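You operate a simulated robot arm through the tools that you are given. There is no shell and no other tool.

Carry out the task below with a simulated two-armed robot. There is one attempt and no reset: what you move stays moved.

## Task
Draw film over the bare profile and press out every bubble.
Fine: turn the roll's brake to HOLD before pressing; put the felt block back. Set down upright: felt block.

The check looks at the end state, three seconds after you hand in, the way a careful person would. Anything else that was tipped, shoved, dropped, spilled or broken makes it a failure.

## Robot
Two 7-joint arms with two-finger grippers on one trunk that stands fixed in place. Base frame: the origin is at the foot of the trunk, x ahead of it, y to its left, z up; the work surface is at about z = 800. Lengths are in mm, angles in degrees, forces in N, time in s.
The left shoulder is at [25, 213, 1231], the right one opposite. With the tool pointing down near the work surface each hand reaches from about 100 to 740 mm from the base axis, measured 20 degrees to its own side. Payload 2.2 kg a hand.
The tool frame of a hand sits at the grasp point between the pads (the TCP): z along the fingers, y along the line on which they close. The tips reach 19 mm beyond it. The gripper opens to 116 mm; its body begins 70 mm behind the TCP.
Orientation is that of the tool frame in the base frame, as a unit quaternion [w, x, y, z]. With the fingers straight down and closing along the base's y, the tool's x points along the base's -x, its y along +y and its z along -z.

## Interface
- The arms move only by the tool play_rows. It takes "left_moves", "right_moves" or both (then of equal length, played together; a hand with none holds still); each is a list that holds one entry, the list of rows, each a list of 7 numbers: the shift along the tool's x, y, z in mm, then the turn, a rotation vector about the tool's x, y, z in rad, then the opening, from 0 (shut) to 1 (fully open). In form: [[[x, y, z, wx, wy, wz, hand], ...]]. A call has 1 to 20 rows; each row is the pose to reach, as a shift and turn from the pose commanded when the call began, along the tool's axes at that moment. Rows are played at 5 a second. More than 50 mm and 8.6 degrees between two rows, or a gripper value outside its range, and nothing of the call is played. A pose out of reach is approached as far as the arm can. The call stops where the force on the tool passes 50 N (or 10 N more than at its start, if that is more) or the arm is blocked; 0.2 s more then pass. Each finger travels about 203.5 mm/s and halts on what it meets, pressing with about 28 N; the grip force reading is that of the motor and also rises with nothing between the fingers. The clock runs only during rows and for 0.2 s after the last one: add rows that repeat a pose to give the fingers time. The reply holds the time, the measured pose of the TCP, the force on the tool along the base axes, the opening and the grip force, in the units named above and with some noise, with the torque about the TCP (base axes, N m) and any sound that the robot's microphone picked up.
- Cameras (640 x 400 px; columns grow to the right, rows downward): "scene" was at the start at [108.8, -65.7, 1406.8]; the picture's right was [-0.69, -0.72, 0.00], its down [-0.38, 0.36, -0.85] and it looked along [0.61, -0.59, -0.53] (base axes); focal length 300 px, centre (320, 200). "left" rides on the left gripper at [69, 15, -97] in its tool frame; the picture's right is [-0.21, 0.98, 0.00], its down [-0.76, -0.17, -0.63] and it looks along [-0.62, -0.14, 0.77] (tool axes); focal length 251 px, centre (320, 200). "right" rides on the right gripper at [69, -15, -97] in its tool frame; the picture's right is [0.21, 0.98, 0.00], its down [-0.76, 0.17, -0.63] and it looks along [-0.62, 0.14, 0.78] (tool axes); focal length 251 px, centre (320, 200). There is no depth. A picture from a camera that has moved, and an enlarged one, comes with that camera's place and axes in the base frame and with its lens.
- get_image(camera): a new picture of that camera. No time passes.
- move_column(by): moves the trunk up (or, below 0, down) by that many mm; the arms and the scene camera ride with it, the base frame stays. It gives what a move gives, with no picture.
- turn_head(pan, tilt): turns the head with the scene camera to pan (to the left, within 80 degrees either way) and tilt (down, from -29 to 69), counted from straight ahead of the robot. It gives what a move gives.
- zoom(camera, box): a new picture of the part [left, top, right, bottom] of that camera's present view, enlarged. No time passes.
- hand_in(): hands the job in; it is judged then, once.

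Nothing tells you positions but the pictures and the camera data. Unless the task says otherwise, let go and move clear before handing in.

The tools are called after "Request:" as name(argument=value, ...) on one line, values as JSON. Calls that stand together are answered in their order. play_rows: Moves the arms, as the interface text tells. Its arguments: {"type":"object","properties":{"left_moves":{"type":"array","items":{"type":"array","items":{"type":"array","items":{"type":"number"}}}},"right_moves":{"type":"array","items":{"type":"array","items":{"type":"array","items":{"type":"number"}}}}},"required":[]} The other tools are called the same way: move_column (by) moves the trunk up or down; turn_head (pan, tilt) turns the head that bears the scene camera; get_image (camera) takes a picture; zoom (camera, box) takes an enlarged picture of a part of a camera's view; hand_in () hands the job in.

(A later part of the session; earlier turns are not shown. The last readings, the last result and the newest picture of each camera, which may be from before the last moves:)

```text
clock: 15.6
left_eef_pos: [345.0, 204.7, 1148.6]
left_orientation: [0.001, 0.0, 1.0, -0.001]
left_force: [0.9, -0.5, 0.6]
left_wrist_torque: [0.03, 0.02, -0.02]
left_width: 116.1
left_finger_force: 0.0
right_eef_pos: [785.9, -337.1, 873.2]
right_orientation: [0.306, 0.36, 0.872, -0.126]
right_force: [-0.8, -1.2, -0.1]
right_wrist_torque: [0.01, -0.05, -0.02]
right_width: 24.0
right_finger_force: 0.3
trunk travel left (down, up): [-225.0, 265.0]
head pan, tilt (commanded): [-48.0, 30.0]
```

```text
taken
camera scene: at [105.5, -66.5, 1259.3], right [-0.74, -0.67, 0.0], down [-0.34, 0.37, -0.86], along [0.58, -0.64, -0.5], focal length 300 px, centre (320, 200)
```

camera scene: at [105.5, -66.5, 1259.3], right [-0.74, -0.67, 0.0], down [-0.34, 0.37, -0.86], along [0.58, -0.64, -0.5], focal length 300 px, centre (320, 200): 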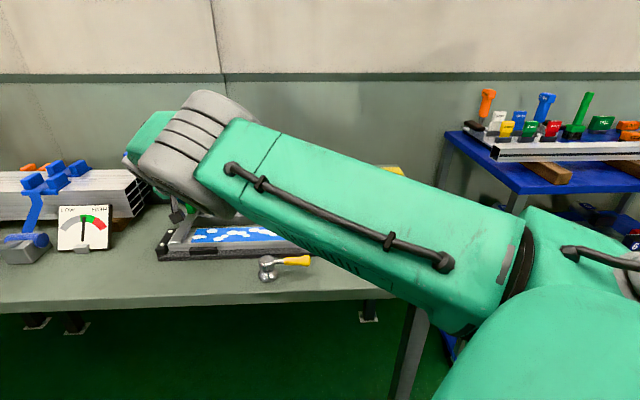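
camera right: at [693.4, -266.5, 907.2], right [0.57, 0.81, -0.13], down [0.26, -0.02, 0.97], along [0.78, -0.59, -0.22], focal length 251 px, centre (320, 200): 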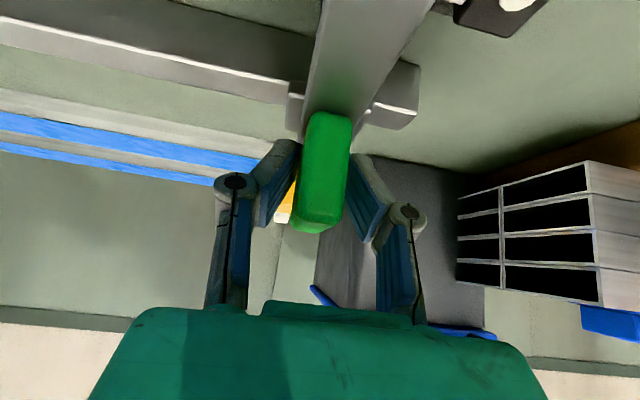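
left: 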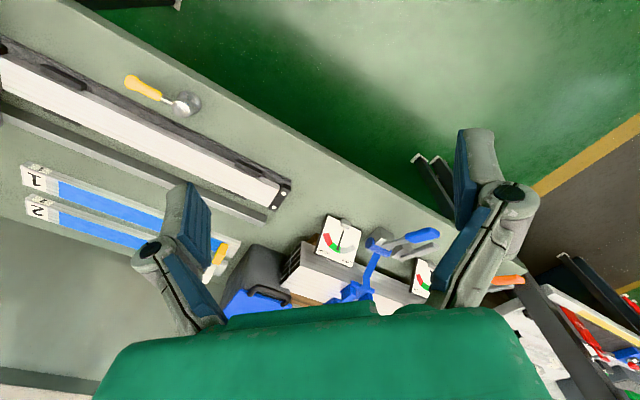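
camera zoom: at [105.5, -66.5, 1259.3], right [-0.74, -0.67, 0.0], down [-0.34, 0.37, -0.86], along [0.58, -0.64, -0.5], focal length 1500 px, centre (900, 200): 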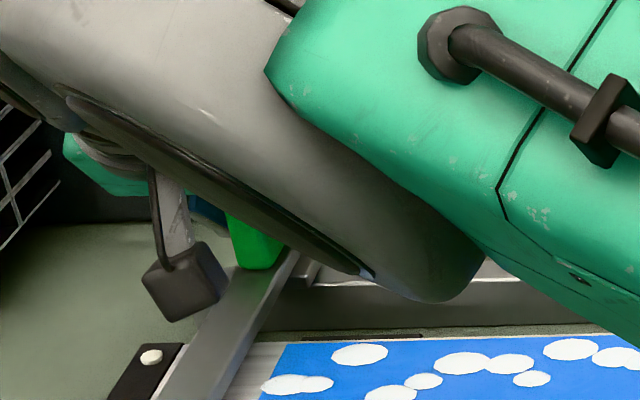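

The bar is near the end, but there's now a bare strip between it and the film's edge. I'll move a bit further and watch whether the film edge follows.

Request:
play_rows(right_moves=[[[0, 8, 0, 0, 0, 0, 0.2], [0, 16, 0, 0, 0, 0, 0.2], [0, 16, 0, 0, 0, 0, 0.2]]])

Request:
zoom(camera="scene", box=[140, 160, 268, 240])

Request:
get_image(camera="right")

```text
clock: 16.4
left_eef_pos: [343.9, 203.5, 1149.7]
left_orientation: [0.001, 0.0, 1.0, -0.001]
left_force: [0.2, 0.5, 0.1]
left_wrist_torque: [-0.01, 0.0, 0.02]
left_width: 115.7
left_finger_force: 0.1
right_eef_pos: [794.9, -328.4, 873.7]
right_orientation: [0.304, 0.362, 0.872, -0.127]
right_force: [-7.2, -3.8, 0.8]
right_wrist_torque: [0.03, 0.17, -0.08]
right_width: 28.2
right_finger_force: 4.0
trunk travel left (down, up): [-225.0, 265.0]
head pan, tilt (commanded): [-48.0, 30.0]
```

```text
5.00 times, centred on (204, 200) of scene
camera zoom: at [103.7, -67.6, 1259.4], right [-0.74, -0.67, 0.0], down [-0.34, 0.37, -0.86], along [0.58, -0.64, -0.5], focal length 1500 px, centre (900, 200)
```

zoom: 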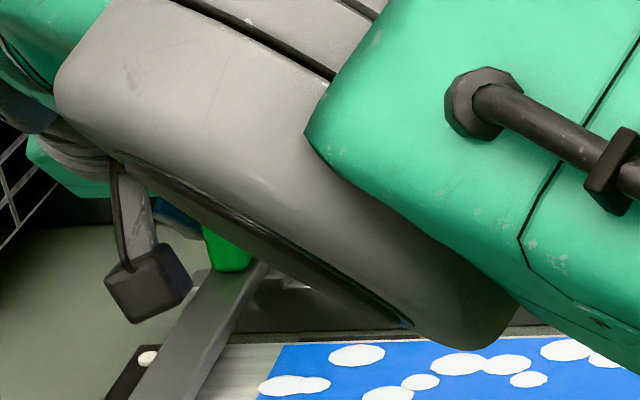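

```text
taken
camera right: at [703.5, -256.8, 907.3], right [0.57, 0.81, -0.13], down [0.26, -0.02, 0.97], along [0.78, -0.59, -0.22], focal length 251 px, centre (320, 200)
```

right: 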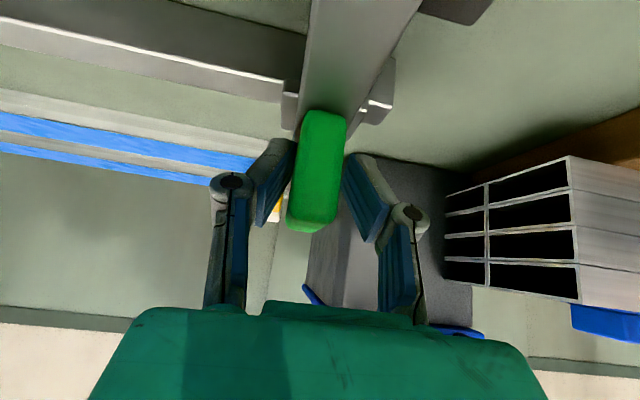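

Request:
play_rows(right_moves=[[[0, 4, 0, 0, 0, 0, 0.15], [0, 8, 0, 0, 0, 0, 0.15], [0, 8, 0, 0, 0, 0, 0.15]]])

Request:
zoom(camera="right", box=[240, 0, 560, 200])

Request:
zoom(camera="scene", box=[140, 200, 268, 280])

```text
clock: 17.2
left_eef_pos: [343.2, 201.1, 1151.0]
left_orientation: [0.002, 0.001, 1.0, 0.0]
left_force: [0.9, 0.1, -0.6]
left_wrist_torque: [0.0, -0.01, -0.01]
left_width: 116.0
left_finger_force: 0.0
right_eef_pos: [797.5, -326.1, 873.5]
right_orientation: [0.304, 0.363, 0.872, -0.126]
right_force: [-27.0, -14.0, 1.0]
right_wrist_torque: [-0.22, 0.45, -0.4]
right_width: 35.9
right_finger_force: 14.2
trunk travel left (down, up): [-225.0, 265.0]
head pan, tilt (commanded): [-48.0, 30.0]
```

```text
2.00 times, centred on (400, 100) of right
camera zoom: at [706.9, -253.6, 907.8], right [0.57, 0.81, -0.13], down [0.26, -0.02, 0.97], along [0.78, -0.59, -0.22], focal length 503 px, centre (160, 400)
```

zoom: 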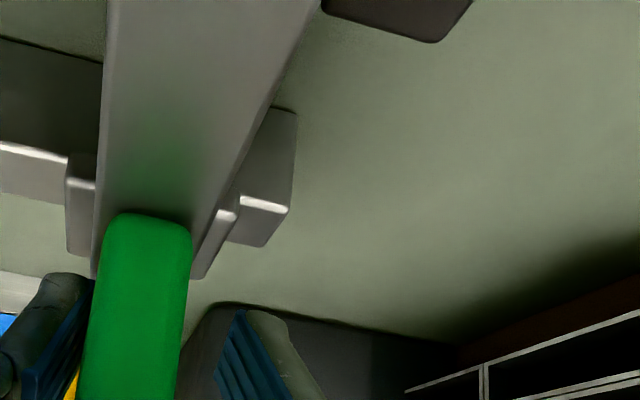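

```text
5.00 times, centred on (204, 240) of scene
camera zoom: at [100.5, -70.4, 1259.5], right [-0.74, -0.67, 0.0], down [-0.33, 0.37, -0.86], along [0.58, -0.64, -0.5], focal length 1500 px, centre (900, 0)
```

zoom: 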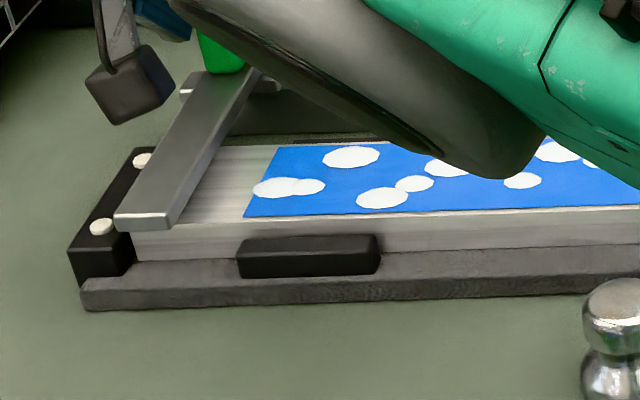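

The carriage is at its end stop and the film covers the profile up to a short bare strip at the label end, just like samples 1 and 2. I'll back off, release and retreat.

Request:
play_rows(right_moves=[[[0, -5, 0, 0, 0, 0, 0.4], [0, -7, 0, 0, 0, 0, 0.55], [0, -7, 0, 0, 0, 0, 0.55], [0, -7, -25, 0, 0, 0, 0.55], [0, -7, -60, 0, 0, 0, 0.55], [0, -7, -100, 0, 0, 0, 0.55]]])

Request:
get_image(camera="right")

Request:
get_image(camera="scene")

```text
clock: 18.6
left_eef_pos: [342.5, 207.0, 1149.8]
left_orientation: [0.002, 0.001, 1.0, -0.003]
left_force: [-0.6, 0.8, 0.1]
left_wrist_torque: [0.02, -0.03, 0.02]
left_width: 115.9
left_finger_force: 0.1
right_eef_pos: [748.5, -279.3, 954.6]
right_orientation: [0.306, 0.361, 0.872, -0.128]
right_force: [-0.2, 0.5, -0.4]
right_wrist_torque: [-0.02, 0.0, 0.0]
right_width: 63.8
right_finger_force: 0.1
trunk travel left (down, up): [-225.0, 265.0]
head pan, tilt (commanded): [-48.0, 30.0]
```

```text
taken
camera right: at [656.9, -207.5, 987.5], right [0.57, 0.81, -0.14], down [0.26, -0.02, 0.97], along [0.78, -0.59, -0.22], focal length 251 px, centre (320, 200)
```

right: 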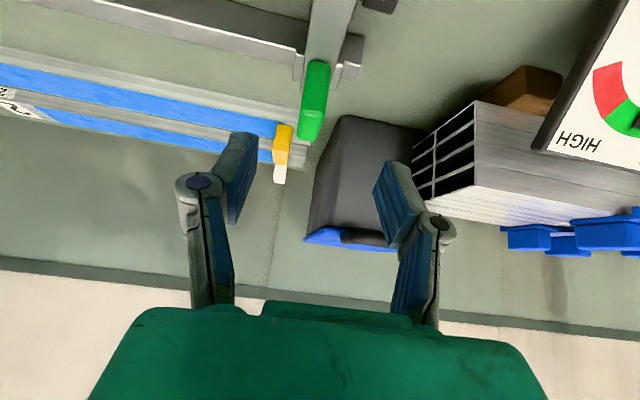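

```text
taken
camera scene: at [103.0, -62.1, 1259.7], right [-0.74, -0.67, 0.0], down [-0.34, 0.37, -0.87], along [0.58, -0.65, -0.5], focal length 300 px, centre (320, 200)
```

scene: 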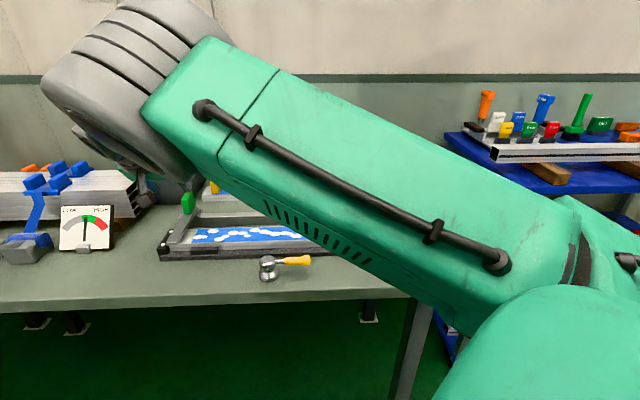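

Released cleanly, and the carriage stays at its stop. Now I'll travel back above the bench toward the brake knob, at about (245, -610), levelling the hand on the way.

Request:
play_rows(right_moves=[[[0, -15, -30, 0, 0.04, 0, 0.55], [0, -55, -60, 0, 0.09, 0, 0.55], [2, -97, -85, 0, 0.14, 0, 0.55], [6, -140, -100, 0, 0.19, 0, 0.55], [10, -185, -110, 0, 0.24, 0, 0.55], [15, -230, -115, 0, 0.29, 0, 0.55], [20, -275, -120, 0, 0.34, 0, 0.55], [25, -320, -123, 0, 0.39, 0, 0.55], [29, -365, -126, 0, 0.44, 0, 0.55], [33, -410, -128, 0, 0.49, 0, 0.55], [37, -455, -130, 0, 0.54, 0, 0.55], [41, -500, -132, 0, 0.59, 0, 0.55], [45, -545, -134, 0, 0.64, 0, 0.55], [48, -590, -135, 0, 0.68, 0, 0.55], [48, -590, -135, 0, 0.68, 0, 0.55]]])

Request:
get_image(camera="right")

Request:
get_image(camera="scene")

```text
clock: 21.8
left_eef_pos: [345.9, 202.7, 1149.4]
left_orientation: [0.001, 0.0, 1.0, 0.0]
left_force: [-0.3, 0.5, 1.0]
left_wrist_torque: [-0.03, 0.01, -0.03]
left_width: 115.8
left_finger_force: 0.0
right_eef_pos: [248.6, -613.7, 1027.7]
right_orientation: [-0.005, 0.382, 0.924, 0.002]
right_force: [0.0, -0.1, -0.1]
right_wrist_torque: [-0.02, 0.05, 0.02]
right_width: 63.8
right_finger_force: 0.0
trunk travel left (down, up): [-225.0, 265.0]
head pan, tilt (commanded): [-48.0, 30.0]
```

```text
taken
camera right: at [189.3, -575.7, 1126.1], right [0.54, 0.84, 0.0], down [0.66, -0.42, 0.63], along [0.53, -0.34, -0.78], focal length 251 px, centre (320, 200)
```

right: 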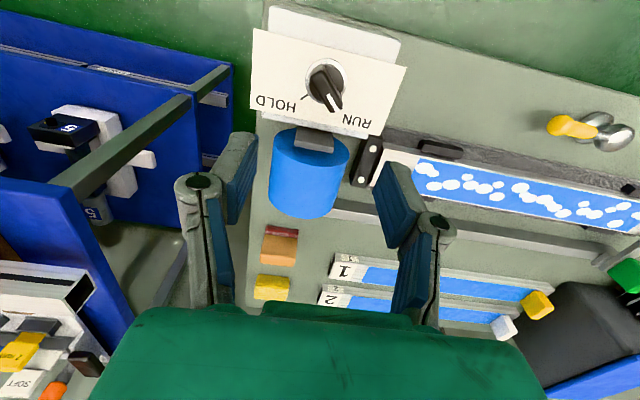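

```text
taken
camera scene: at [102.8, -69.9, 1259.3], right [-0.74, -0.67, 0.0], down [-0.34, 0.37, -0.86], along [0.58, -0.64, -0.5], focal length 300 px, centre (320, 200)
```

scene: 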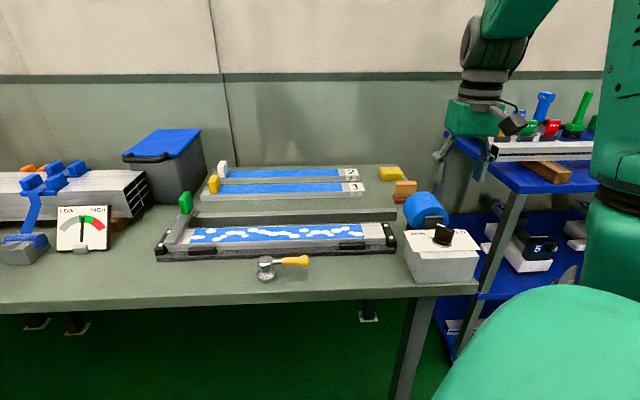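

Request:
zoom(camera="right", box=[230, 0, 430, 125])

Request:
zoom(camera="right", box=[340, 110, 640, 300])

Request:
zoom(camera="scene", box=[150, 190, 470, 300])

Request:
zoom(camera="scene", box=[340, 190, 468, 270])

```text
3.20 times, centred on (330, 62) of right
camera zoom: at [189.3, -575.7, 1126.1], right [0.54, 0.84, 0.0], down [0.66, -0.42, 0.63], along [0.53, -0.34, -0.78], focal length 805 px, centre (288, 640)
```

zoom: 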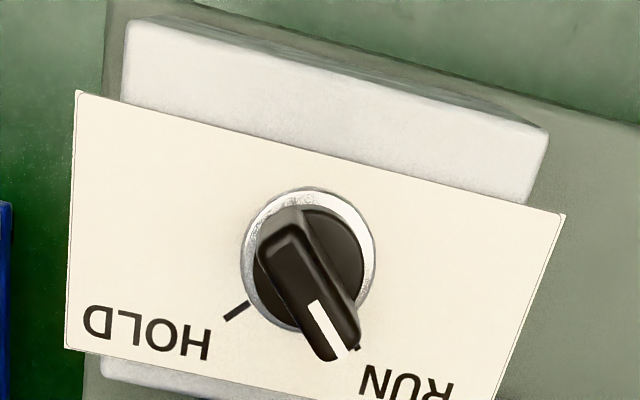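

```text
2.11 times, centred on (490, 205) of right
camera zoom: at [189.3, -575.7, 1126.1], right [0.54, 0.84, 0.0], down [0.66, -0.42, 0.63], along [0.53, -0.34, -0.78], focal length 529 px, centre (-38, 190)
```

zoom: 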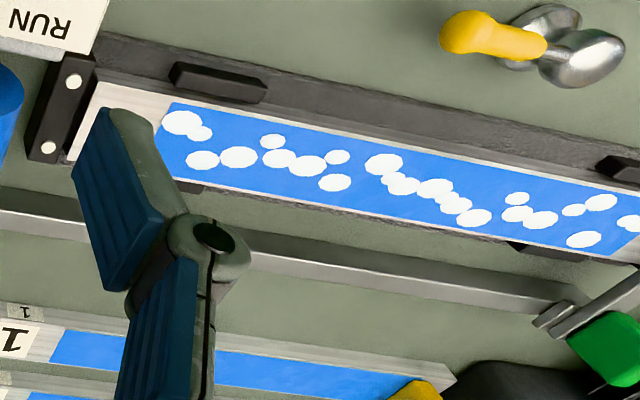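

```text
2.00 times, centred on (310, 245) of scene
camera zoom: at [102.8, -69.9, 1259.3], right [-0.74, -0.67, 0.0], down [-0.34, 0.37, -0.86], along [0.58, -0.64, -0.5], focal length 600 px, centre (340, 110)
```

zoom: 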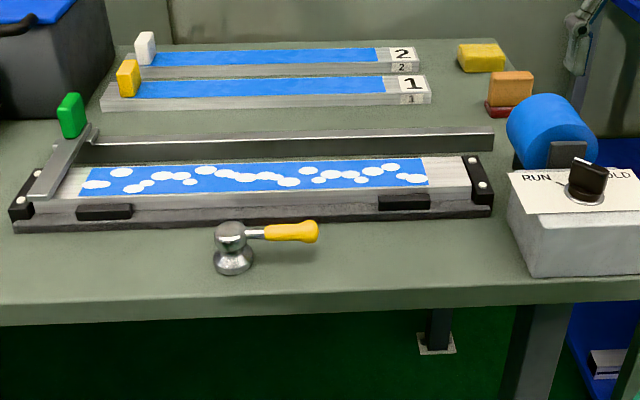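

```text
5.00 times, centred on (404, 230) of scene
camera zoom: at [102.8, -69.9, 1259.3], right [-0.74, -0.67, 0.0], down [-0.34, 0.37, -0.86], along [0.58, -0.64, -0.5], focal length 1500 px, centre (-100, 50)
```

zoom: 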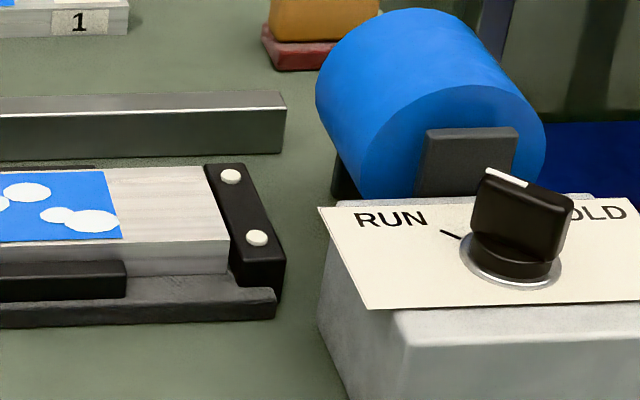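

The film strip is laid, with bubbles visible. The knob centre is at about (246, -607) with its plate at z≈868; RUN points along +x and HOLD along -y. I'll turn the hand so its fingers straddle the knob and move above it.

Request:
play_rows(right_moves=[[[2, 1, 10, 0, 0, -0.131, 0.45], [4, 2, 22, 0, 0, -0.262, 0.45], [6, 3, 35, 0, 0, -0.393, 0.45], [7, 3, 48, 0, 0, -0.524, 0.45], [7, 3, 58, 0, 0, -0.655, 0.45], [7, 3, 68, 0, 0, -0.785, 0.45], [7, 3, 68, 0, 0, -0.785, 0.45]]])

Request:
get_image(camera="right")

Request:
zoom(camera="scene", box=[380, 170, 508, 250])

```text
clock: 23.4
left_eef_pos: [345.1, 202.5, 1149.2]
left_orientation: [0.001, 0.0, 1.0, -0.001]
left_force: [0.7, 0.4, 0.1]
left_wrist_torque: [0.0, -0.01, 0.01]
left_width: 116.4
left_finger_force: 0.2
right_eef_pos: [245.2, -607.2, 959.7]
right_orientation: [-0.003, -0.001, 1.0, 0.003]
right_force: [-0.8, -0.8, 0.7]
right_wrist_torque: [0.01, -0.01, -0.03]
right_width: 52.0
right_finger_force: 0.1
trunk travel left (down, up): [-225.0, 265.0]
head pan, tilt (commanded): [-48.0, 30.0]
```

```text
taken
camera right: at [176.5, -622.0, 1057.0], right [-0.22, 0.98, 0.01], down [0.76, 0.16, 0.63], along [0.61, 0.14, -0.78], focal length 251 px, centre (320, 200)
```

right: 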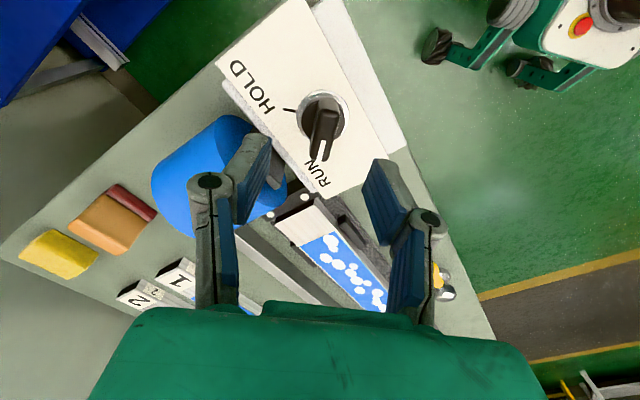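

```text
5.00 times, centred on (444, 210) of scene
camera zoom: at [102.4, -69.1, 1259.4], right [-0.74, -0.67, 0.0], down [-0.34, 0.37, -0.86], along [0.58, -0.64, -0.5], focal length 1500 px, centre (-300, 150)
```

zoom: 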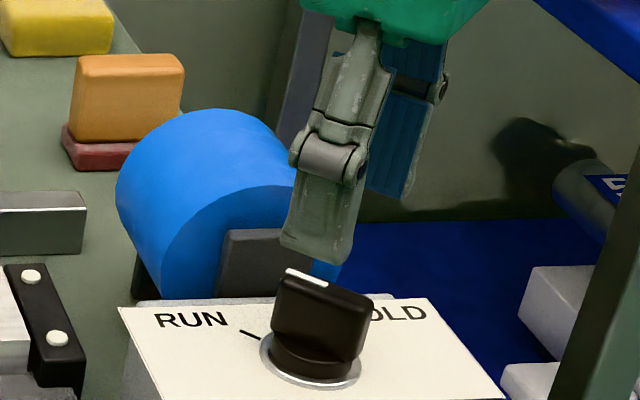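

Request:
zoom(camera="right", box=[240, 70, 400, 170])

Request:
zoom(camera="right", box=[140, 90, 300, 250])

```text
4.00 times, centred on (320, 120) of right
camera zoom: at [176.5, -622.0, 1057.0], right [-0.22, 0.98, 0.01], down [0.76, 0.16, 0.63], along [0.61, 0.14, -0.78], focal length 1006 px, centre (320, 520)
```

zoom: 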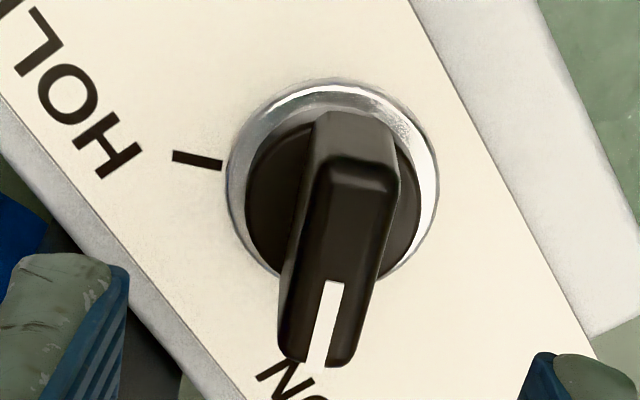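

```text
2.50 times, centred on (220, 170) of right
camera zoom: at [176.5, -622.0, 1057.0], right [-0.22, 0.98, 0.01], down [0.76, 0.16, 0.63], along [0.61, 0.14, -0.78], focal length 629 px, centre (570, 275)
```

zoom: 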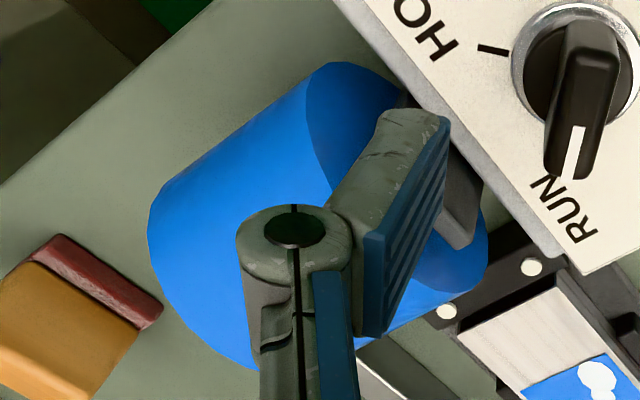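

The hand is nearly on the knob's axis (3 mm off in y). I'll lower over the knob with the fingers narrowed.

Request:
play_rows(right_moves=[[[0, 2.7, 10, 0, 0, 0, 0.32], [0, 2.7, 25, 0, 0, 0, 0.32], [0, 2.7, 42, 0, 0, 0, 0.32], [0, 2.7, 57, 0, 0, 0, 0.32], [0, 2.7, 57, 0, 0, 0, 0.32]]])

Request:
get_image(camera="right")

Request:
zoom(camera="scene", box=[380, 190, 508, 270])

```text
clock: 24.6
left_eef_pos: [343.8, 203.0, 1149.0]
left_orientation: [0.002, 0.0, 1.0, 0.0]
left_force: [-0.6, 0.0, 1.2]
left_wrist_torque: [0.0, 0.0, 0.05]
left_width: 116.1
left_finger_force: 0.1
right_eef_pos: [243.6, -604.4, 902.2]
right_orientation: [-0.003, 0.001, 1.0, 0.004]
right_force: [-11.1, 1.2, 6.1]
right_wrist_torque: [-0.19, 0.13, -0.28]
right_width: 38.7
right_finger_force: 0.0
trunk travel left (down, up): [-225.0, 265.0]
head pan, tilt (commanded): [-48.0, 30.0]
```

```text
taken
camera right: at [175.2, -618.2, 1001.1], right [-0.21, 0.98, 0.01], down [0.76, 0.16, 0.63], along [0.61, 0.14, -0.78], focal length 251 px, centre (320, 200)
```

right: 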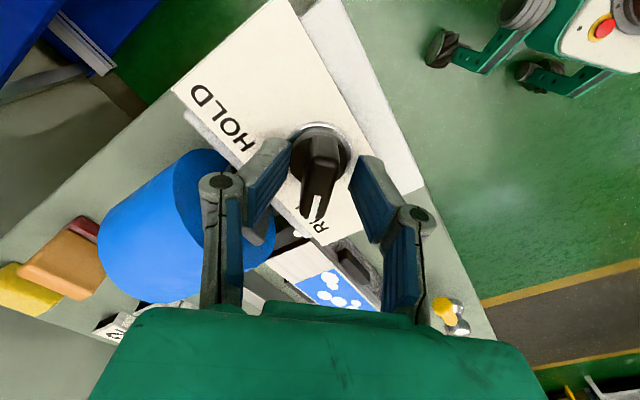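

```text
5.00 times, centred on (444, 230) of scene
camera zoom: at [100.4, -67.6, 1259.7], right [-0.74, -0.67, 0.0], down [-0.33, 0.37, -0.87], along [0.58, -0.64, -0.5], focal length 1500 px, centre (-300, 50)
```

zoom: 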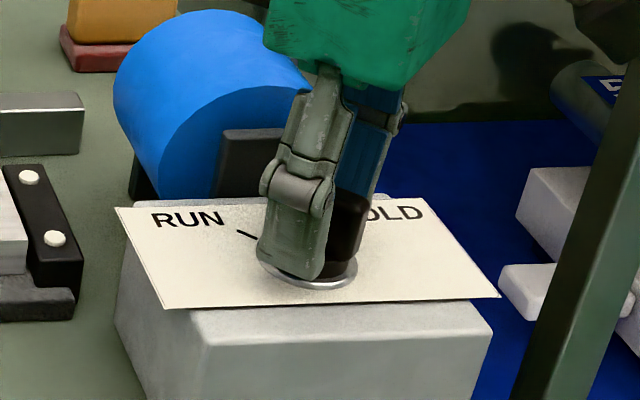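

There's a light sideways contact at the -y finger, probably the roll bracket. I'll back up a little and look.

Request:
play_rows(right_moves=[[[0, 0, -10, 0, 0, 0, 0.32], [0, 0, -20, 0, 0, 0, 0.32]]])

Request:
zoom(camera="right", box=[170, 90, 410, 240])

Request:
zoom(camera="scene", box=[410, 180, 474, 220])

```text
clock: 25.2
left_eef_pos: [344.0, 203.1, 1148.7]
left_orientation: [0.001, 0.0, 1.0, -0.001]
left_force: [0.0, 0.0, 0.3]
left_wrist_torque: [0.01, -0.03, 0.01]
left_width: 116.1
left_finger_force: 0.0
right_eef_pos: [246.3, -604.1, 923.7]
right_orientation: [-0.001, 0.0, 1.0, 0.003]
right_force: [-0.2, -0.4, 0.7]
right_wrist_torque: [0.03, -0.02, 0.01]
right_width: 37.1
right_finger_force: 0.0
trunk travel left (down, up): [-225.0, 265.0]
head pan, tilt (commanded): [-48.0, 30.0]
```

```text
2.67 times, centred on (290, 165) of right
camera zoom: at [177.2, -619.2, 1021.2], right [-0.21, 0.98, 0.01], down [0.76, 0.16, 0.63], along [0.61, 0.14, -0.78], focal length 670 px, centre (400, 293)
```

zoom: 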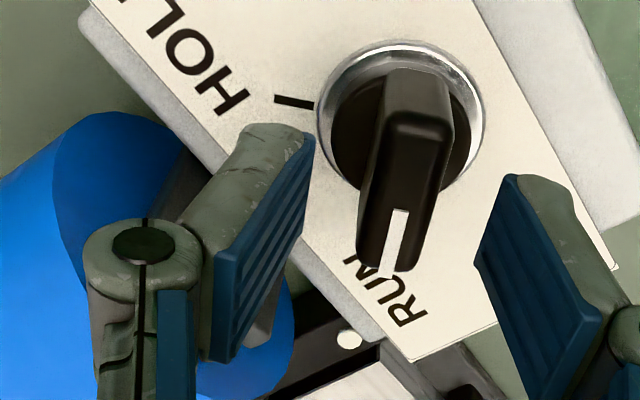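

```text
10.00 times, centred on (442, 200) of scene
camera zoom: at [102.3, -69.1, 1259.4], right [-0.74, -0.67, 0.0], down [-0.34, 0.37, -0.86], along [0.58, -0.64, -0.5], focal length 3001 px, centre (-900, 200)
```

zoom: 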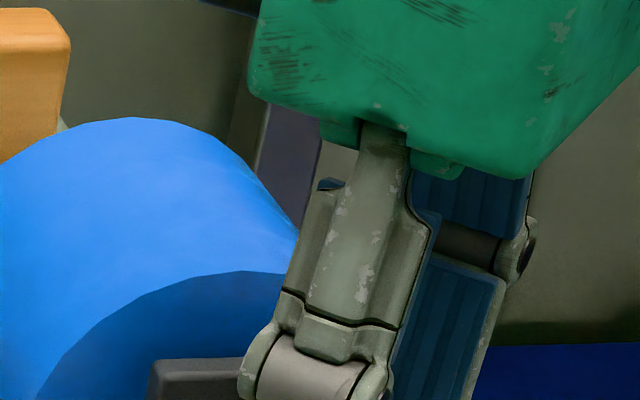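

The -y finger came too close to the roll bracket at that opening. I'll narrow to about 25 mm (the knob is about 14 mm thick) and descend again.

Request:
play_rows(right_moves=[[[1, 0.7, 0, 0, 0, 0, 0.2], [1, 0.7, 0, 0, 0, 0, 0.2], [1, 0.7, 10, 0, 0, 0, 0.2], [1, 0.7, 20, 0, 0, 0, 0.2], [1, 0.7, 24, 0, 0, 0, 0.2]]])

Request:
zoom(camera="right", box=[170, 90, 410, 240])

Request:
zoom(camera="scene", box=[380, 190, 508, 270])

```text
clock: 26.4
left_eef_pos: [344.7, 205.0, 1148.8]
left_orientation: [0.001, 0.001, 1.0, -0.002]
left_force: [0.5, 0.2, -0.4]
left_wrist_torque: [0.0, 0.02, 0.02]
left_width: 115.9
left_finger_force: 0.1
right_eef_pos: [244.5, -604.4, 901.1]
right_orientation: [-0.001, 0.0, 1.0, 0.0]
right_force: [-2.2, -4.2, 33.5]
right_wrist_torque: [0.17, 0.05, 0.0]
right_width: 26.2
right_finger_force: 10.9
trunk travel left (down, up): [-225.0, 265.0]
head pan, tilt (commanded): [-48.0, 30.0]
```

```text
2.67 times, centred on (290, 165) of right
camera zoom: at [175.0, -618.1, 998.8], right [-0.21, 0.98, 0.0], down [0.76, 0.17, 0.63], along [0.62, 0.14, -0.78], focal length 670 px, centre (400, 293)
```

zoom: 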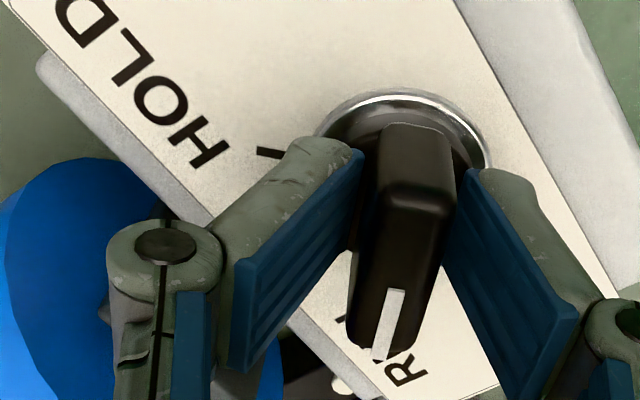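

```text
5.00 times, centred on (444, 230) of scene
camera zoom: at [101.0, -66.2, 1260.0], right [-0.74, -0.67, 0.0], down [-0.34, 0.37, -0.87], along [0.58, -0.64, -0.5], focal length 1500 px, centre (-300, 50)
```

zoom: 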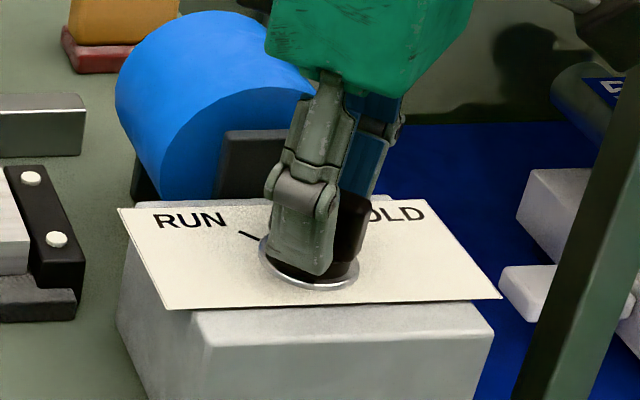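

The fingertips touched the knob's round skirt. I'll raise 5 mm, then close on the knob bar.

Request:
play_rows(right_moves=[[[0, 0, -3, 0, 0, 0, 0.2], [0, 0, -5, 0, 0, 0, 0.2], [0, 0, -5, 0, 0, 0, 0.1], [0, 0, -5, 0, 0, 0, 0.0], [0, 0, -5, 0, 0, 0, 0.0], [0, 0, -5, 0, 0, 0, 0.0]]])

Request:
zoom(camera="right", box=[170, 90, 410, 240])

```text
clock: 27.8
left_eef_pos: [345.0, 202.5, 1148.4]
left_orientation: [0.002, 0.0, 1.0, 0.0]
left_force: [0.1, -0.4, 0.2]
left_wrist_torque: [0.06, -0.01, 0.01]
left_width: 115.6
left_finger_force: 0.1
right_eef_pos: [244.5, -604.8, 902.4]
right_orientation: [-0.003, 0.0, 1.0, 0.005]
right_force: [-2.2, 1.4, -12.7]
right_wrist_torque: [-0.08, -0.51, -0.04]
right_width: 15.4
right_finger_force: 41.2
trunk travel left (down, up): [-225.0, 265.0]
head pan, tilt (commanded): [-48.0, 30.0]
```

```text
2.67 times, centred on (290, 165) of right
camera zoom: at [175.0, -619.5, 1000.4], right [-0.21, 0.98, 0.01], down [0.76, 0.16, 0.63], along [0.61, 0.14, -0.78], focal length 670 px, centre (400, 293)
```

zoom: 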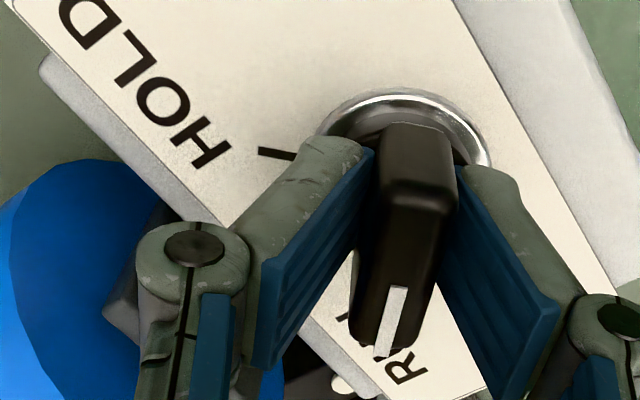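

Knob gripped (15 mm). Turning 90° clockwise to HOLD.

Request:
play_rows(right_moves=[[[0, 0, 2, 0, 0, 0.05, 0], [0, 0, 2, 0, 0, 0.15, 0], [0, 0, 2, 0, 0, 0.27, 0], [0, 0, 2, 0, 0, 0.39, 0], [0, 0, 2, 0, 0, 0.51, 0], [0, 0, 2, 0, 0, 0.63, 0], [0, 0, 2, 0, 0, 0.75, 0], [0, 0, 2, 0, 0, 0.87, 0], [0, 0, 2, 0, 0, 0.99, 0], [0, 0, 2, 0, 0, 1.11, 0], [0, 0, 2, 0, 0, 1.23, 0], [0, 0, 2, 0, 0, 1.35, 0], [0, 0, 2, 0, 0, 1.47, 0], [0, 0, 2, 0, 0, 1.57, 0], [0, 0, 2, 0, 0, 1.57, 0]]])

Request:
get_image(camera="right")

Request:
zoom(camera="scene", box=[380, 190, 508, 270])

```text
clock: 31.0
left_eef_pos: [344.7, 204.1, 1149.4]
left_orientation: [0.001, -0.001, 1.0, 0.0]
left_force: [-0.1, 0.0, -0.3]
left_wrist_torque: [-0.02, -0.01, 0.0]
left_width: 115.8
left_finger_force: 0.1
right_eef_pos: [245.5, -603.2, 900.9]
right_orientation: [-0.001, 0.706, 0.708, -0.001]
right_force: [17.7, -7.4, 25.3]
right_wrist_torque: [0.52, -0.4, 0.01]
right_width: 15.2
right_finger_force: 41.3
trunk travel left (down, up): [-225.0, 265.0]
head pan, tilt (commanded): [-48.0, 30.0]
```

```text
taken
camera right: at [229.6, -533.4, 1000.2], right [0.98, 0.21, 0.0], down [0.17, -0.76, 0.63], along [0.13, -0.62, -0.78], focal length 251 px, centre (320, 200)
```

right: 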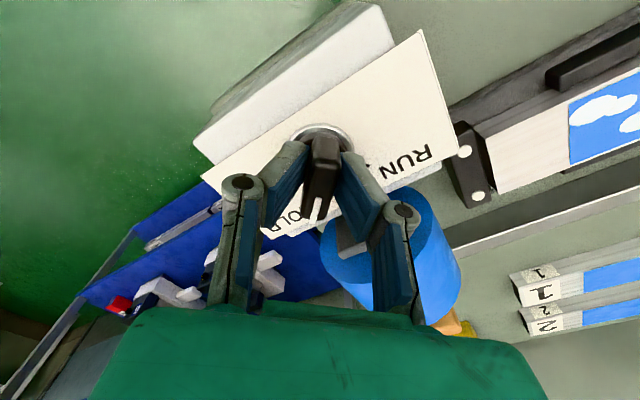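

```text
5.00 times, centred on (444, 230) of scene
camera zoom: at [104.3, -66.9, 1259.6], right [-0.74, -0.67, 0.0], down [-0.34, 0.37, -0.86], along [0.58, -0.64, -0.5], focal length 1500 px, centre (-300, 50)
```

zoom: 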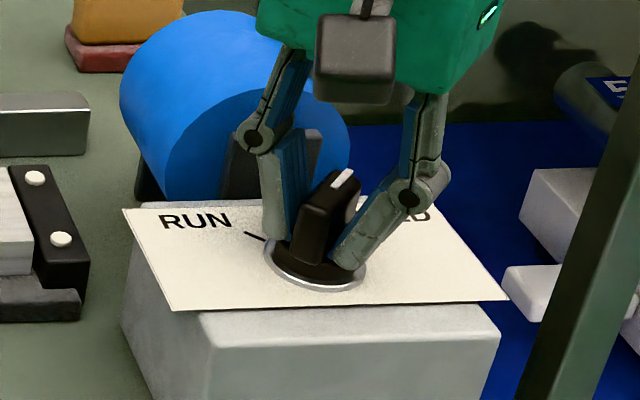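

The knob now points to HOLD. I'll open slightly, lift straight up and check.

Request:
play_rows(right_moves=[[[0, 0, -3, 0, 0, 0, 0.1], [0, 0, -5, 0, 0, 0, 0.22], [0, 0, -5, 0, 0, 0, 0.22], [0, 0, -25, 0, 0, 0, 0.22], [0, 0, -60, 0, 0, 0, 0.22], [0, 0, -100, 0, 0, 0, 0.4]]])

Request:
get_image(camera="right")

Request:
zoom(camera="scene", box=[380, 190, 508, 270])

Request:
zoom(camera="right", box=[240, 60, 400, 160])

```text
clock: 32.4
left_eef_pos: [344.2, 203.2, 1148.7]
left_orientation: [0.002, 0.001, 1.0, -0.001]
left_force: [-0.7, -0.5, 0.4]
left_wrist_torque: [0.0, 0.03, 0.01]
left_width: 115.6
left_finger_force: 0.1
right_eef_pos: [242.7, -602.5, 1002.8]
right_orientation: [-0.004, 0.707, 0.707, 0.0]
right_force: [-0.2, -0.4, 0.9]
right_wrist_torque: [0.02, -0.01, 0.01]
right_width: 46.4
right_finger_force: 0.0
trunk travel left (down, up): [-225.0, 265.0]
head pan, tilt (commanded): [-48.0, 30.0]
```

```text
taken
camera right: at [228.1, -532.9, 1101.2], right [0.98, 0.22, 0.0], down [0.17, -0.76, 0.63], along [0.13, -0.61, -0.78], focal length 251 px, centre (320, 200)
```

right: 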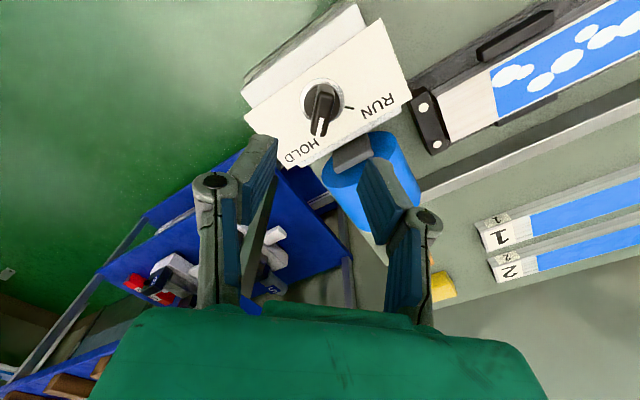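

```text
5.00 times, centred on (444, 230) of scene
camera zoom: at [102.0, -67.0, 1259.6], right [-0.74, -0.67, 0.0], down [-0.34, 0.37, -0.87], along [0.58, -0.64, -0.5], focal length 1500 px, centre (-300, 50)
```

zoom: 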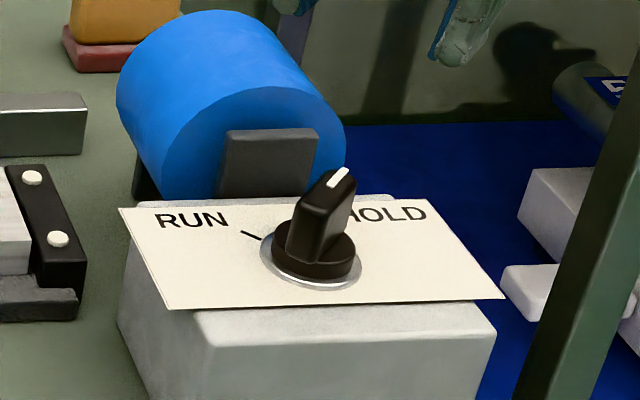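

```text
4.00 times, centred on (320, 110) of right
camera zoom: at [228.1, -532.9, 1101.2], right [0.98, 0.22, 0.0], down [0.17, -0.76, 0.63], along [0.13, -0.61, -0.78], focal length 1006 px, centre (320, 560)
```

zoom: 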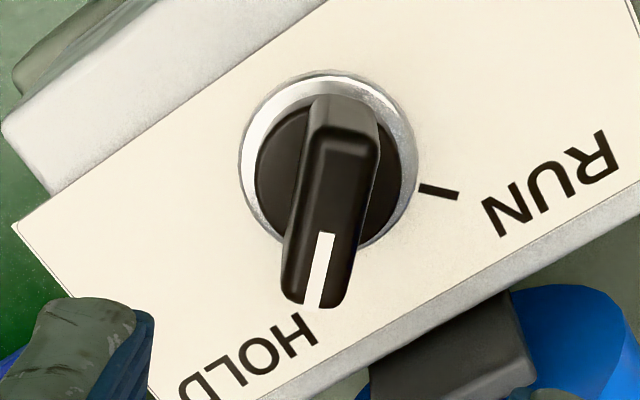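

The brake is at HOLD. Next I'll move above the felt block at about (443, -825), turning back to the bench alignment.

Request:
play_rows(right_moves=[[[-29, 25, 0, 0, 0, -0.131, 0.5], [-58, 51, 0, 0, 0, -0.262, 0.6], [-87, 76, 0, 0, 0, -0.393, 0.7], [-117, 102, 0, 0, 0, -0.524, 0.8], [-146, 128, 0, 0, 0, -0.655, 0.8], [-175, 153, 0, 0, 0, -0.785, 0.8], [-175, 153, 0, 0, 0, -0.785, 0.8]]])

Request:
get_image(camera="right")

Request:
get_image(camera="scene")

```text
clock: 34.0
left_eef_pos: [344.1, 201.2, 1150.5]
left_orientation: [0.002, 0.0, 1.0, 0.001]
left_force: [0.5, 0.7, 0.9]
left_wrist_torque: [0.01, -0.04, -0.02]
left_width: 116.2
left_finger_force: 0.0
right_eef_pos: [396.2, -780.2, 1001.8]
right_orientation: [-0.003, 0.381, 0.924, 0.003]
right_force: [-1.8, 0.7, 0.3]
right_wrist_torque: [-0.01, -0.04, -0.03]
right_width: 92.9
right_finger_force: 0.0
trunk travel left (down, up): [-225.0, 265.0]
head pan, tilt (commanded): [-48.0, 30.0]
```

```text
taken
camera right: at [336.3, -741.6, 1100.0], right [0.54, 0.84, 0.0], down [0.66, -0.42, 0.63], along [0.53, -0.33, -0.78], focal length 251 px, centre (320, 200)
```

right: 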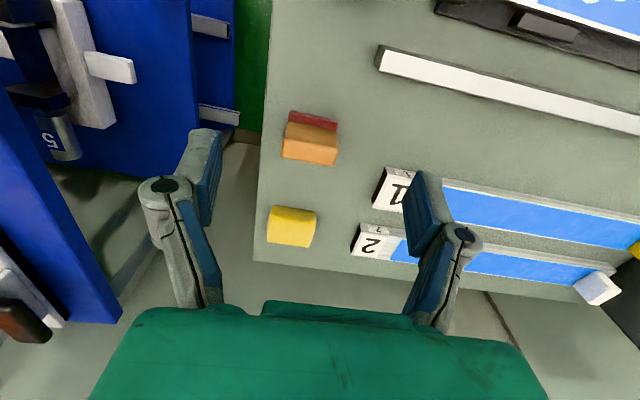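

```text
taken
camera scene: at [102.7, -72.0, 1259.2], right [-0.74, -0.67, 0.0], down [-0.34, 0.37, -0.86], along [0.58, -0.64, -0.5], focal length 300 px, centre (320, 200)
```

scene: 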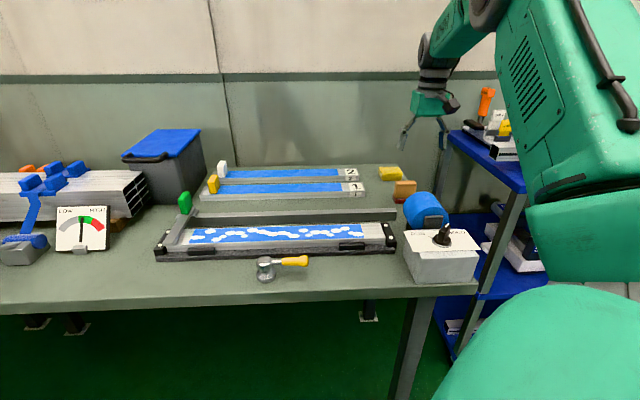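

Request:
zoom(camera="right", box=[260, 95, 370, 175])

Request:
zoom(camera="scene", box=[370, 160, 434, 200])

```text
5.00 times, centred on (315, 135) of right
camera zoom: at [336.3, -741.6, 1100.0], right [0.54, 0.84, 0.0], down [0.66, -0.42, 0.63], along [0.53, -0.33, -0.78], focal length 1257 px, centre (345, 525)
```

zoom: 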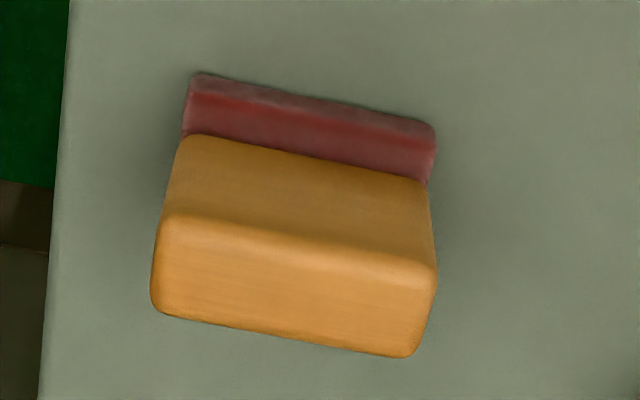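

```text
10.00 times, centred on (402, 180) of scene
camera zoom: at [102.7, -72.0, 1259.2], right [-0.74, -0.67, 0.0], down [-0.34, 0.37, -0.86], along [0.58, -0.64, -0.5], focal length 3001 px, centre (-500, 400)
```

zoom: 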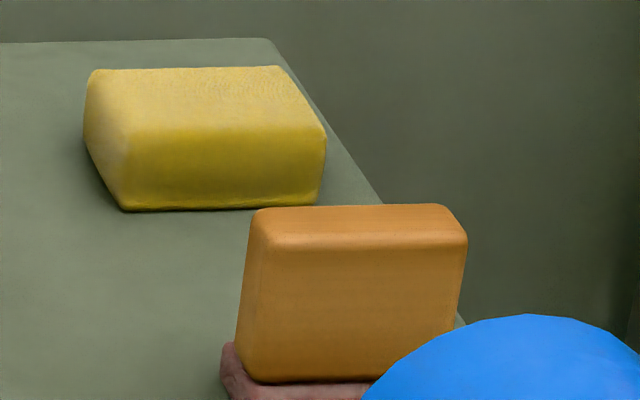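

The felt block's grip is centred at about F=893.5, E=-270 (base 441, -823), about 60 × 25 mm, with its top at z≈859. I'll move above it with a 20° outward pitch.

Request:
play_rows(right_moves=[[[-15, 0.5, 15, 0, -0.09, 0, 0.8], [-30, 1, 35, 0, -0.18, 0, 0.8], [-46, 1.5, 58, 0, -0.27, 0, 0.8], [-61.7, 1.5, 82, 0, -0.35, 0, 0.8], [-61.7, 1.5, 82, 0, -0.35, 0, 0.8]]])

Request:
get_image(camera="right")

Request:
zoom(camera="scene", box=[350, 120, 478, 200])

```text
clock: 35.2
left_eef_pos: [345.3, 202.7, 1148.6]
left_orientation: [0.001, 0.0, 1.0, -0.001]
left_force: [0.3, -0.4, -0.6]
left_wrist_torque: [0.03, 0.02, 0.01]
left_width: 115.9
left_finger_force: 0.0
right_eef_pos: [440.7, -821.1, 919.3]
right_orientation: [0.158, 0.377, 0.91, -0.066]
right_force: [0.5, 0.3, 0.3]
right_wrist_torque: [0.01, 0.02, 0.01]
right_width: 92.7
right_finger_force: 0.0
trunk travel left (down, up): [-225.0, 265.0]
head pan, tilt (commanded): [-48.0, 30.0]
```

```text
taken
camera right: at [360.6, -762.1, 987.3], right [0.55, 0.83, -0.07], down [0.47, -0.24, 0.85], along [0.69, -0.5, -0.52], focal length 251 px, centre (320, 200)
```

right: 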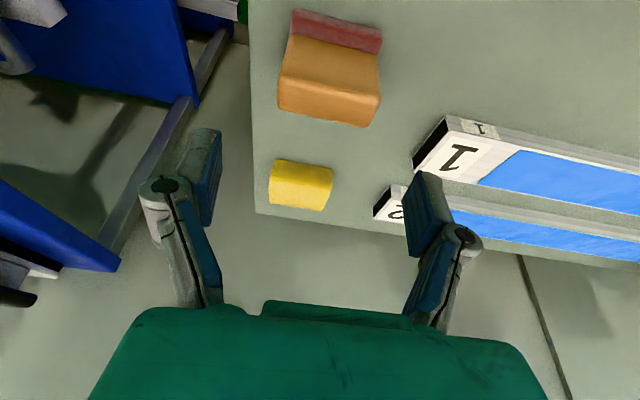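

```text
5.00 times, centred on (414, 160) of scene
camera zoom: at [103.1, -70.0, 1259.3], right [-0.74, -0.67, 0.0], down [-0.34, 0.37, -0.86], along [0.58, -0.64, -0.5], focal length 1500 px, centre (-150, 400)
```

zoom: 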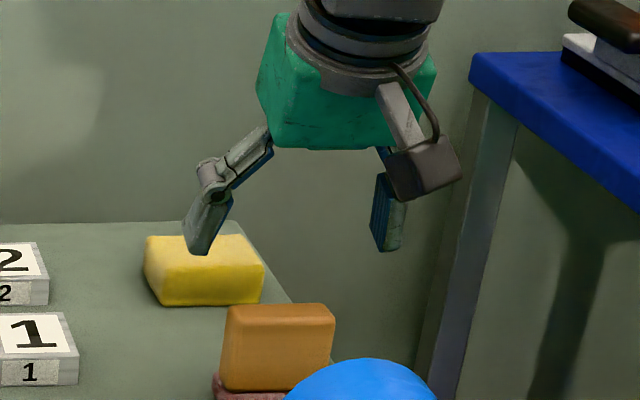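

Request:
zoom(camera="right", box=[250, 0, 410, 140])

```text
2.86 times, centred on (330, 70) of right
camera zoom: at [360.6, -762.1, 987.3], right [0.55, 0.83, -0.07], down [0.47, -0.24, 0.85], along [0.69, -0.5, -0.52], focal length 718 px, centre (291, 571)
```

zoom: 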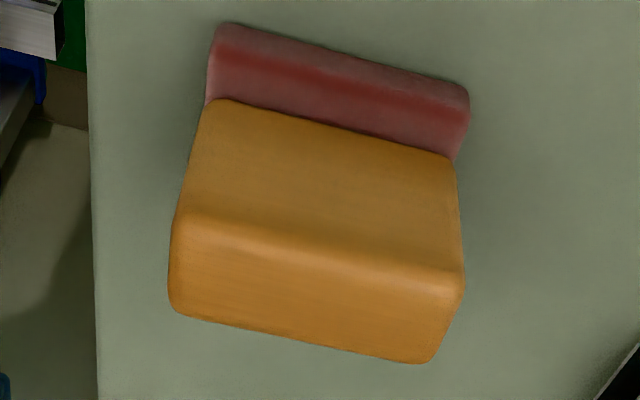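

The hand is centred over the block in both directions. I'll go straight down around the wooden grip.

Request:
play_rows(right_moves=[[[6, 0, 18, 0, 0, 0, 0.75], [13, 0, 37, 0, 0, 0, 0.75], [19, 0, 55, 0, 0, 0, 0.75], [25, 0, 72.5, 0, 0, 0, 0.75], [25, 0, 72.5, 0, 0, 0, 0.75]]])

Request:
get_image(camera="right")

Request:
zoom(camera="scene", box=[350, 140, 478, 220])

```text
clock: 36.4
left_eef_pos: [344.3, 203.0, 1149.3]
left_orientation: [0.001, 0.001, 1.0, -0.001]
left_force: [-0.7, 0.8, 0.1]
left_wrist_torque: [-0.04, 0.0, 0.02]
left_width: 116.0
left_finger_force: 0.0
right_eef_pos: [441.0, -821.1, 840.7]
right_orientation: [0.158, 0.377, 0.91, -0.065]
right_force: [-0.3, 0.3, -0.7]
right_wrist_torque: [0.03, 0.0, 0.02]
right_width: 87.0
right_finger_force: 0.0
trunk travel left (down, up): [-225.0, 265.0]
head pan, tilt (commanded): [-48.0, 30.0]
```

```text
taken
camera right: at [361.4, -761.7, 909.5], right [0.55, 0.83, -0.07], down [0.47, -0.24, 0.85], along [0.69, -0.5, -0.52], focal length 251 px, centre (320, 200)
```

right: 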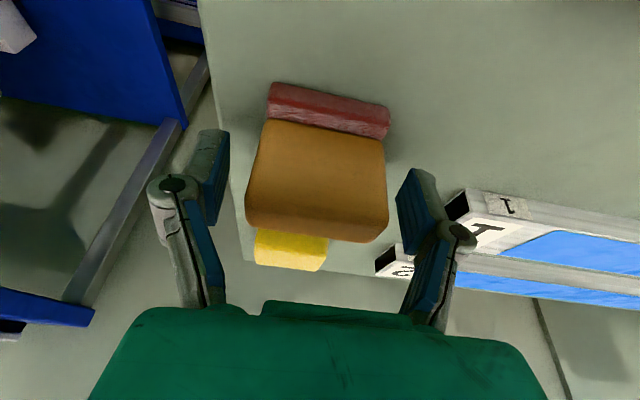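

```text
5.00 times, centred on (414, 180) of scene
camera zoom: at [103.3, -70.7, 1259.2], right [-0.74, -0.67, 0.0], down [-0.34, 0.37, -0.86], along [0.58, -0.64, -0.5], focal length 1500 px, centre (-150, 300)
```

zoom: 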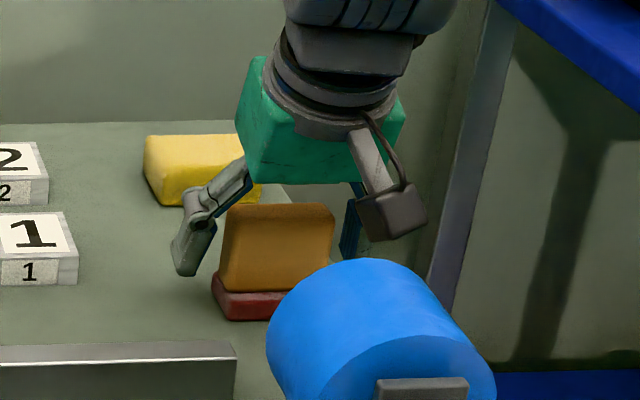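

The block is between the fingers. Closing gently.

Request:
play_rows(right_moves=[[[0, 0, 0, 0, 0, 0, 0.62], [0, 0, 0, 0, 0, 0, 0.56], [0, 0, 0, 0, 0, 0, 0.52], [0, 0, 0, 0, 0, 0, 0.45], [0, 0, 0, 0, 0, 0, 0.2], [0, 0, 0, 0, 0, 0, 0.0], [0, 0, 0, 0, 0, 0, 0.0]]])

Request:
get_image(camera="right")

Request:
zoom(camera="scene", box=[350, 140, 478, 220])

```text
clock: 38.0
left_eef_pos: [346.0, 202.3, 1148.1]
left_orientation: [0.001, 0.0, 1.0, -0.001]
left_force: [0.1, 0.2, -0.6]
left_wrist_torque: [0.03, 0.0, 0.0]
left_width: 115.8
left_finger_force: 0.1
right_eef_pos: [440.8, -820.5, 840.9]
right_orientation: [0.157, 0.376, 0.911, -0.065]
right_force: [0.2, -0.9, 0.8]
right_wrist_torque: [0.02, -0.01, 0.04]
right_width: 58.8
right_finger_force: 28.1
trunk travel left (down, up): [-225.0, 265.0]
head pan, tilt (commanded): [-48.0, 30.0]
```

```text
taken
camera right: at [361.6, -761.8, 909.6], right [0.55, 0.83, -0.07], down [0.47, -0.24, 0.85], along [0.69, -0.5, -0.52], focal length 251 px, centre (320, 200)
```

right: 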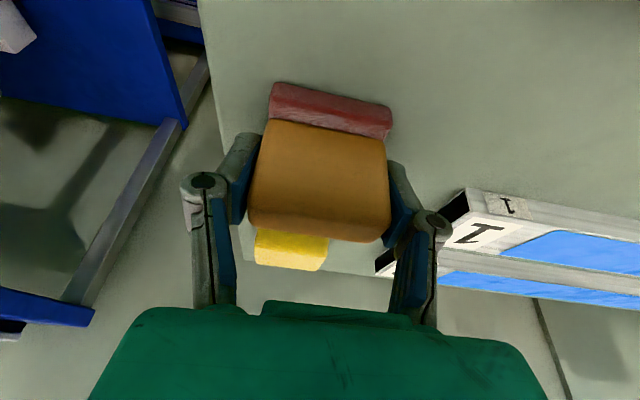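

```text
5.00 times, centred on (414, 180) of scene
camera zoom: at [103.3, -70.6, 1259.2], right [-0.74, -0.67, 0.0], down [-0.34, 0.37, -0.86], along [0.58, -0.64, -0.5], focal length 1500 px, centre (-150, 300)
```

zoom: 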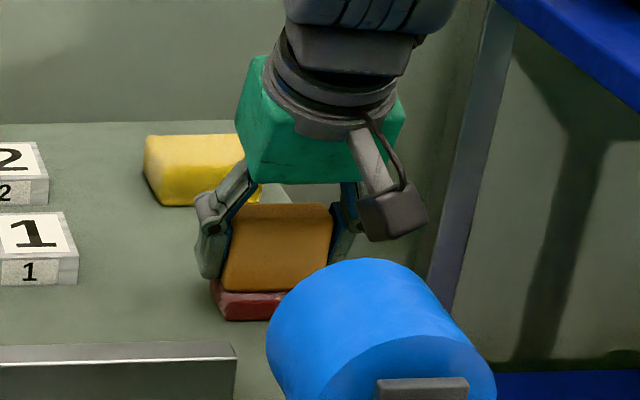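

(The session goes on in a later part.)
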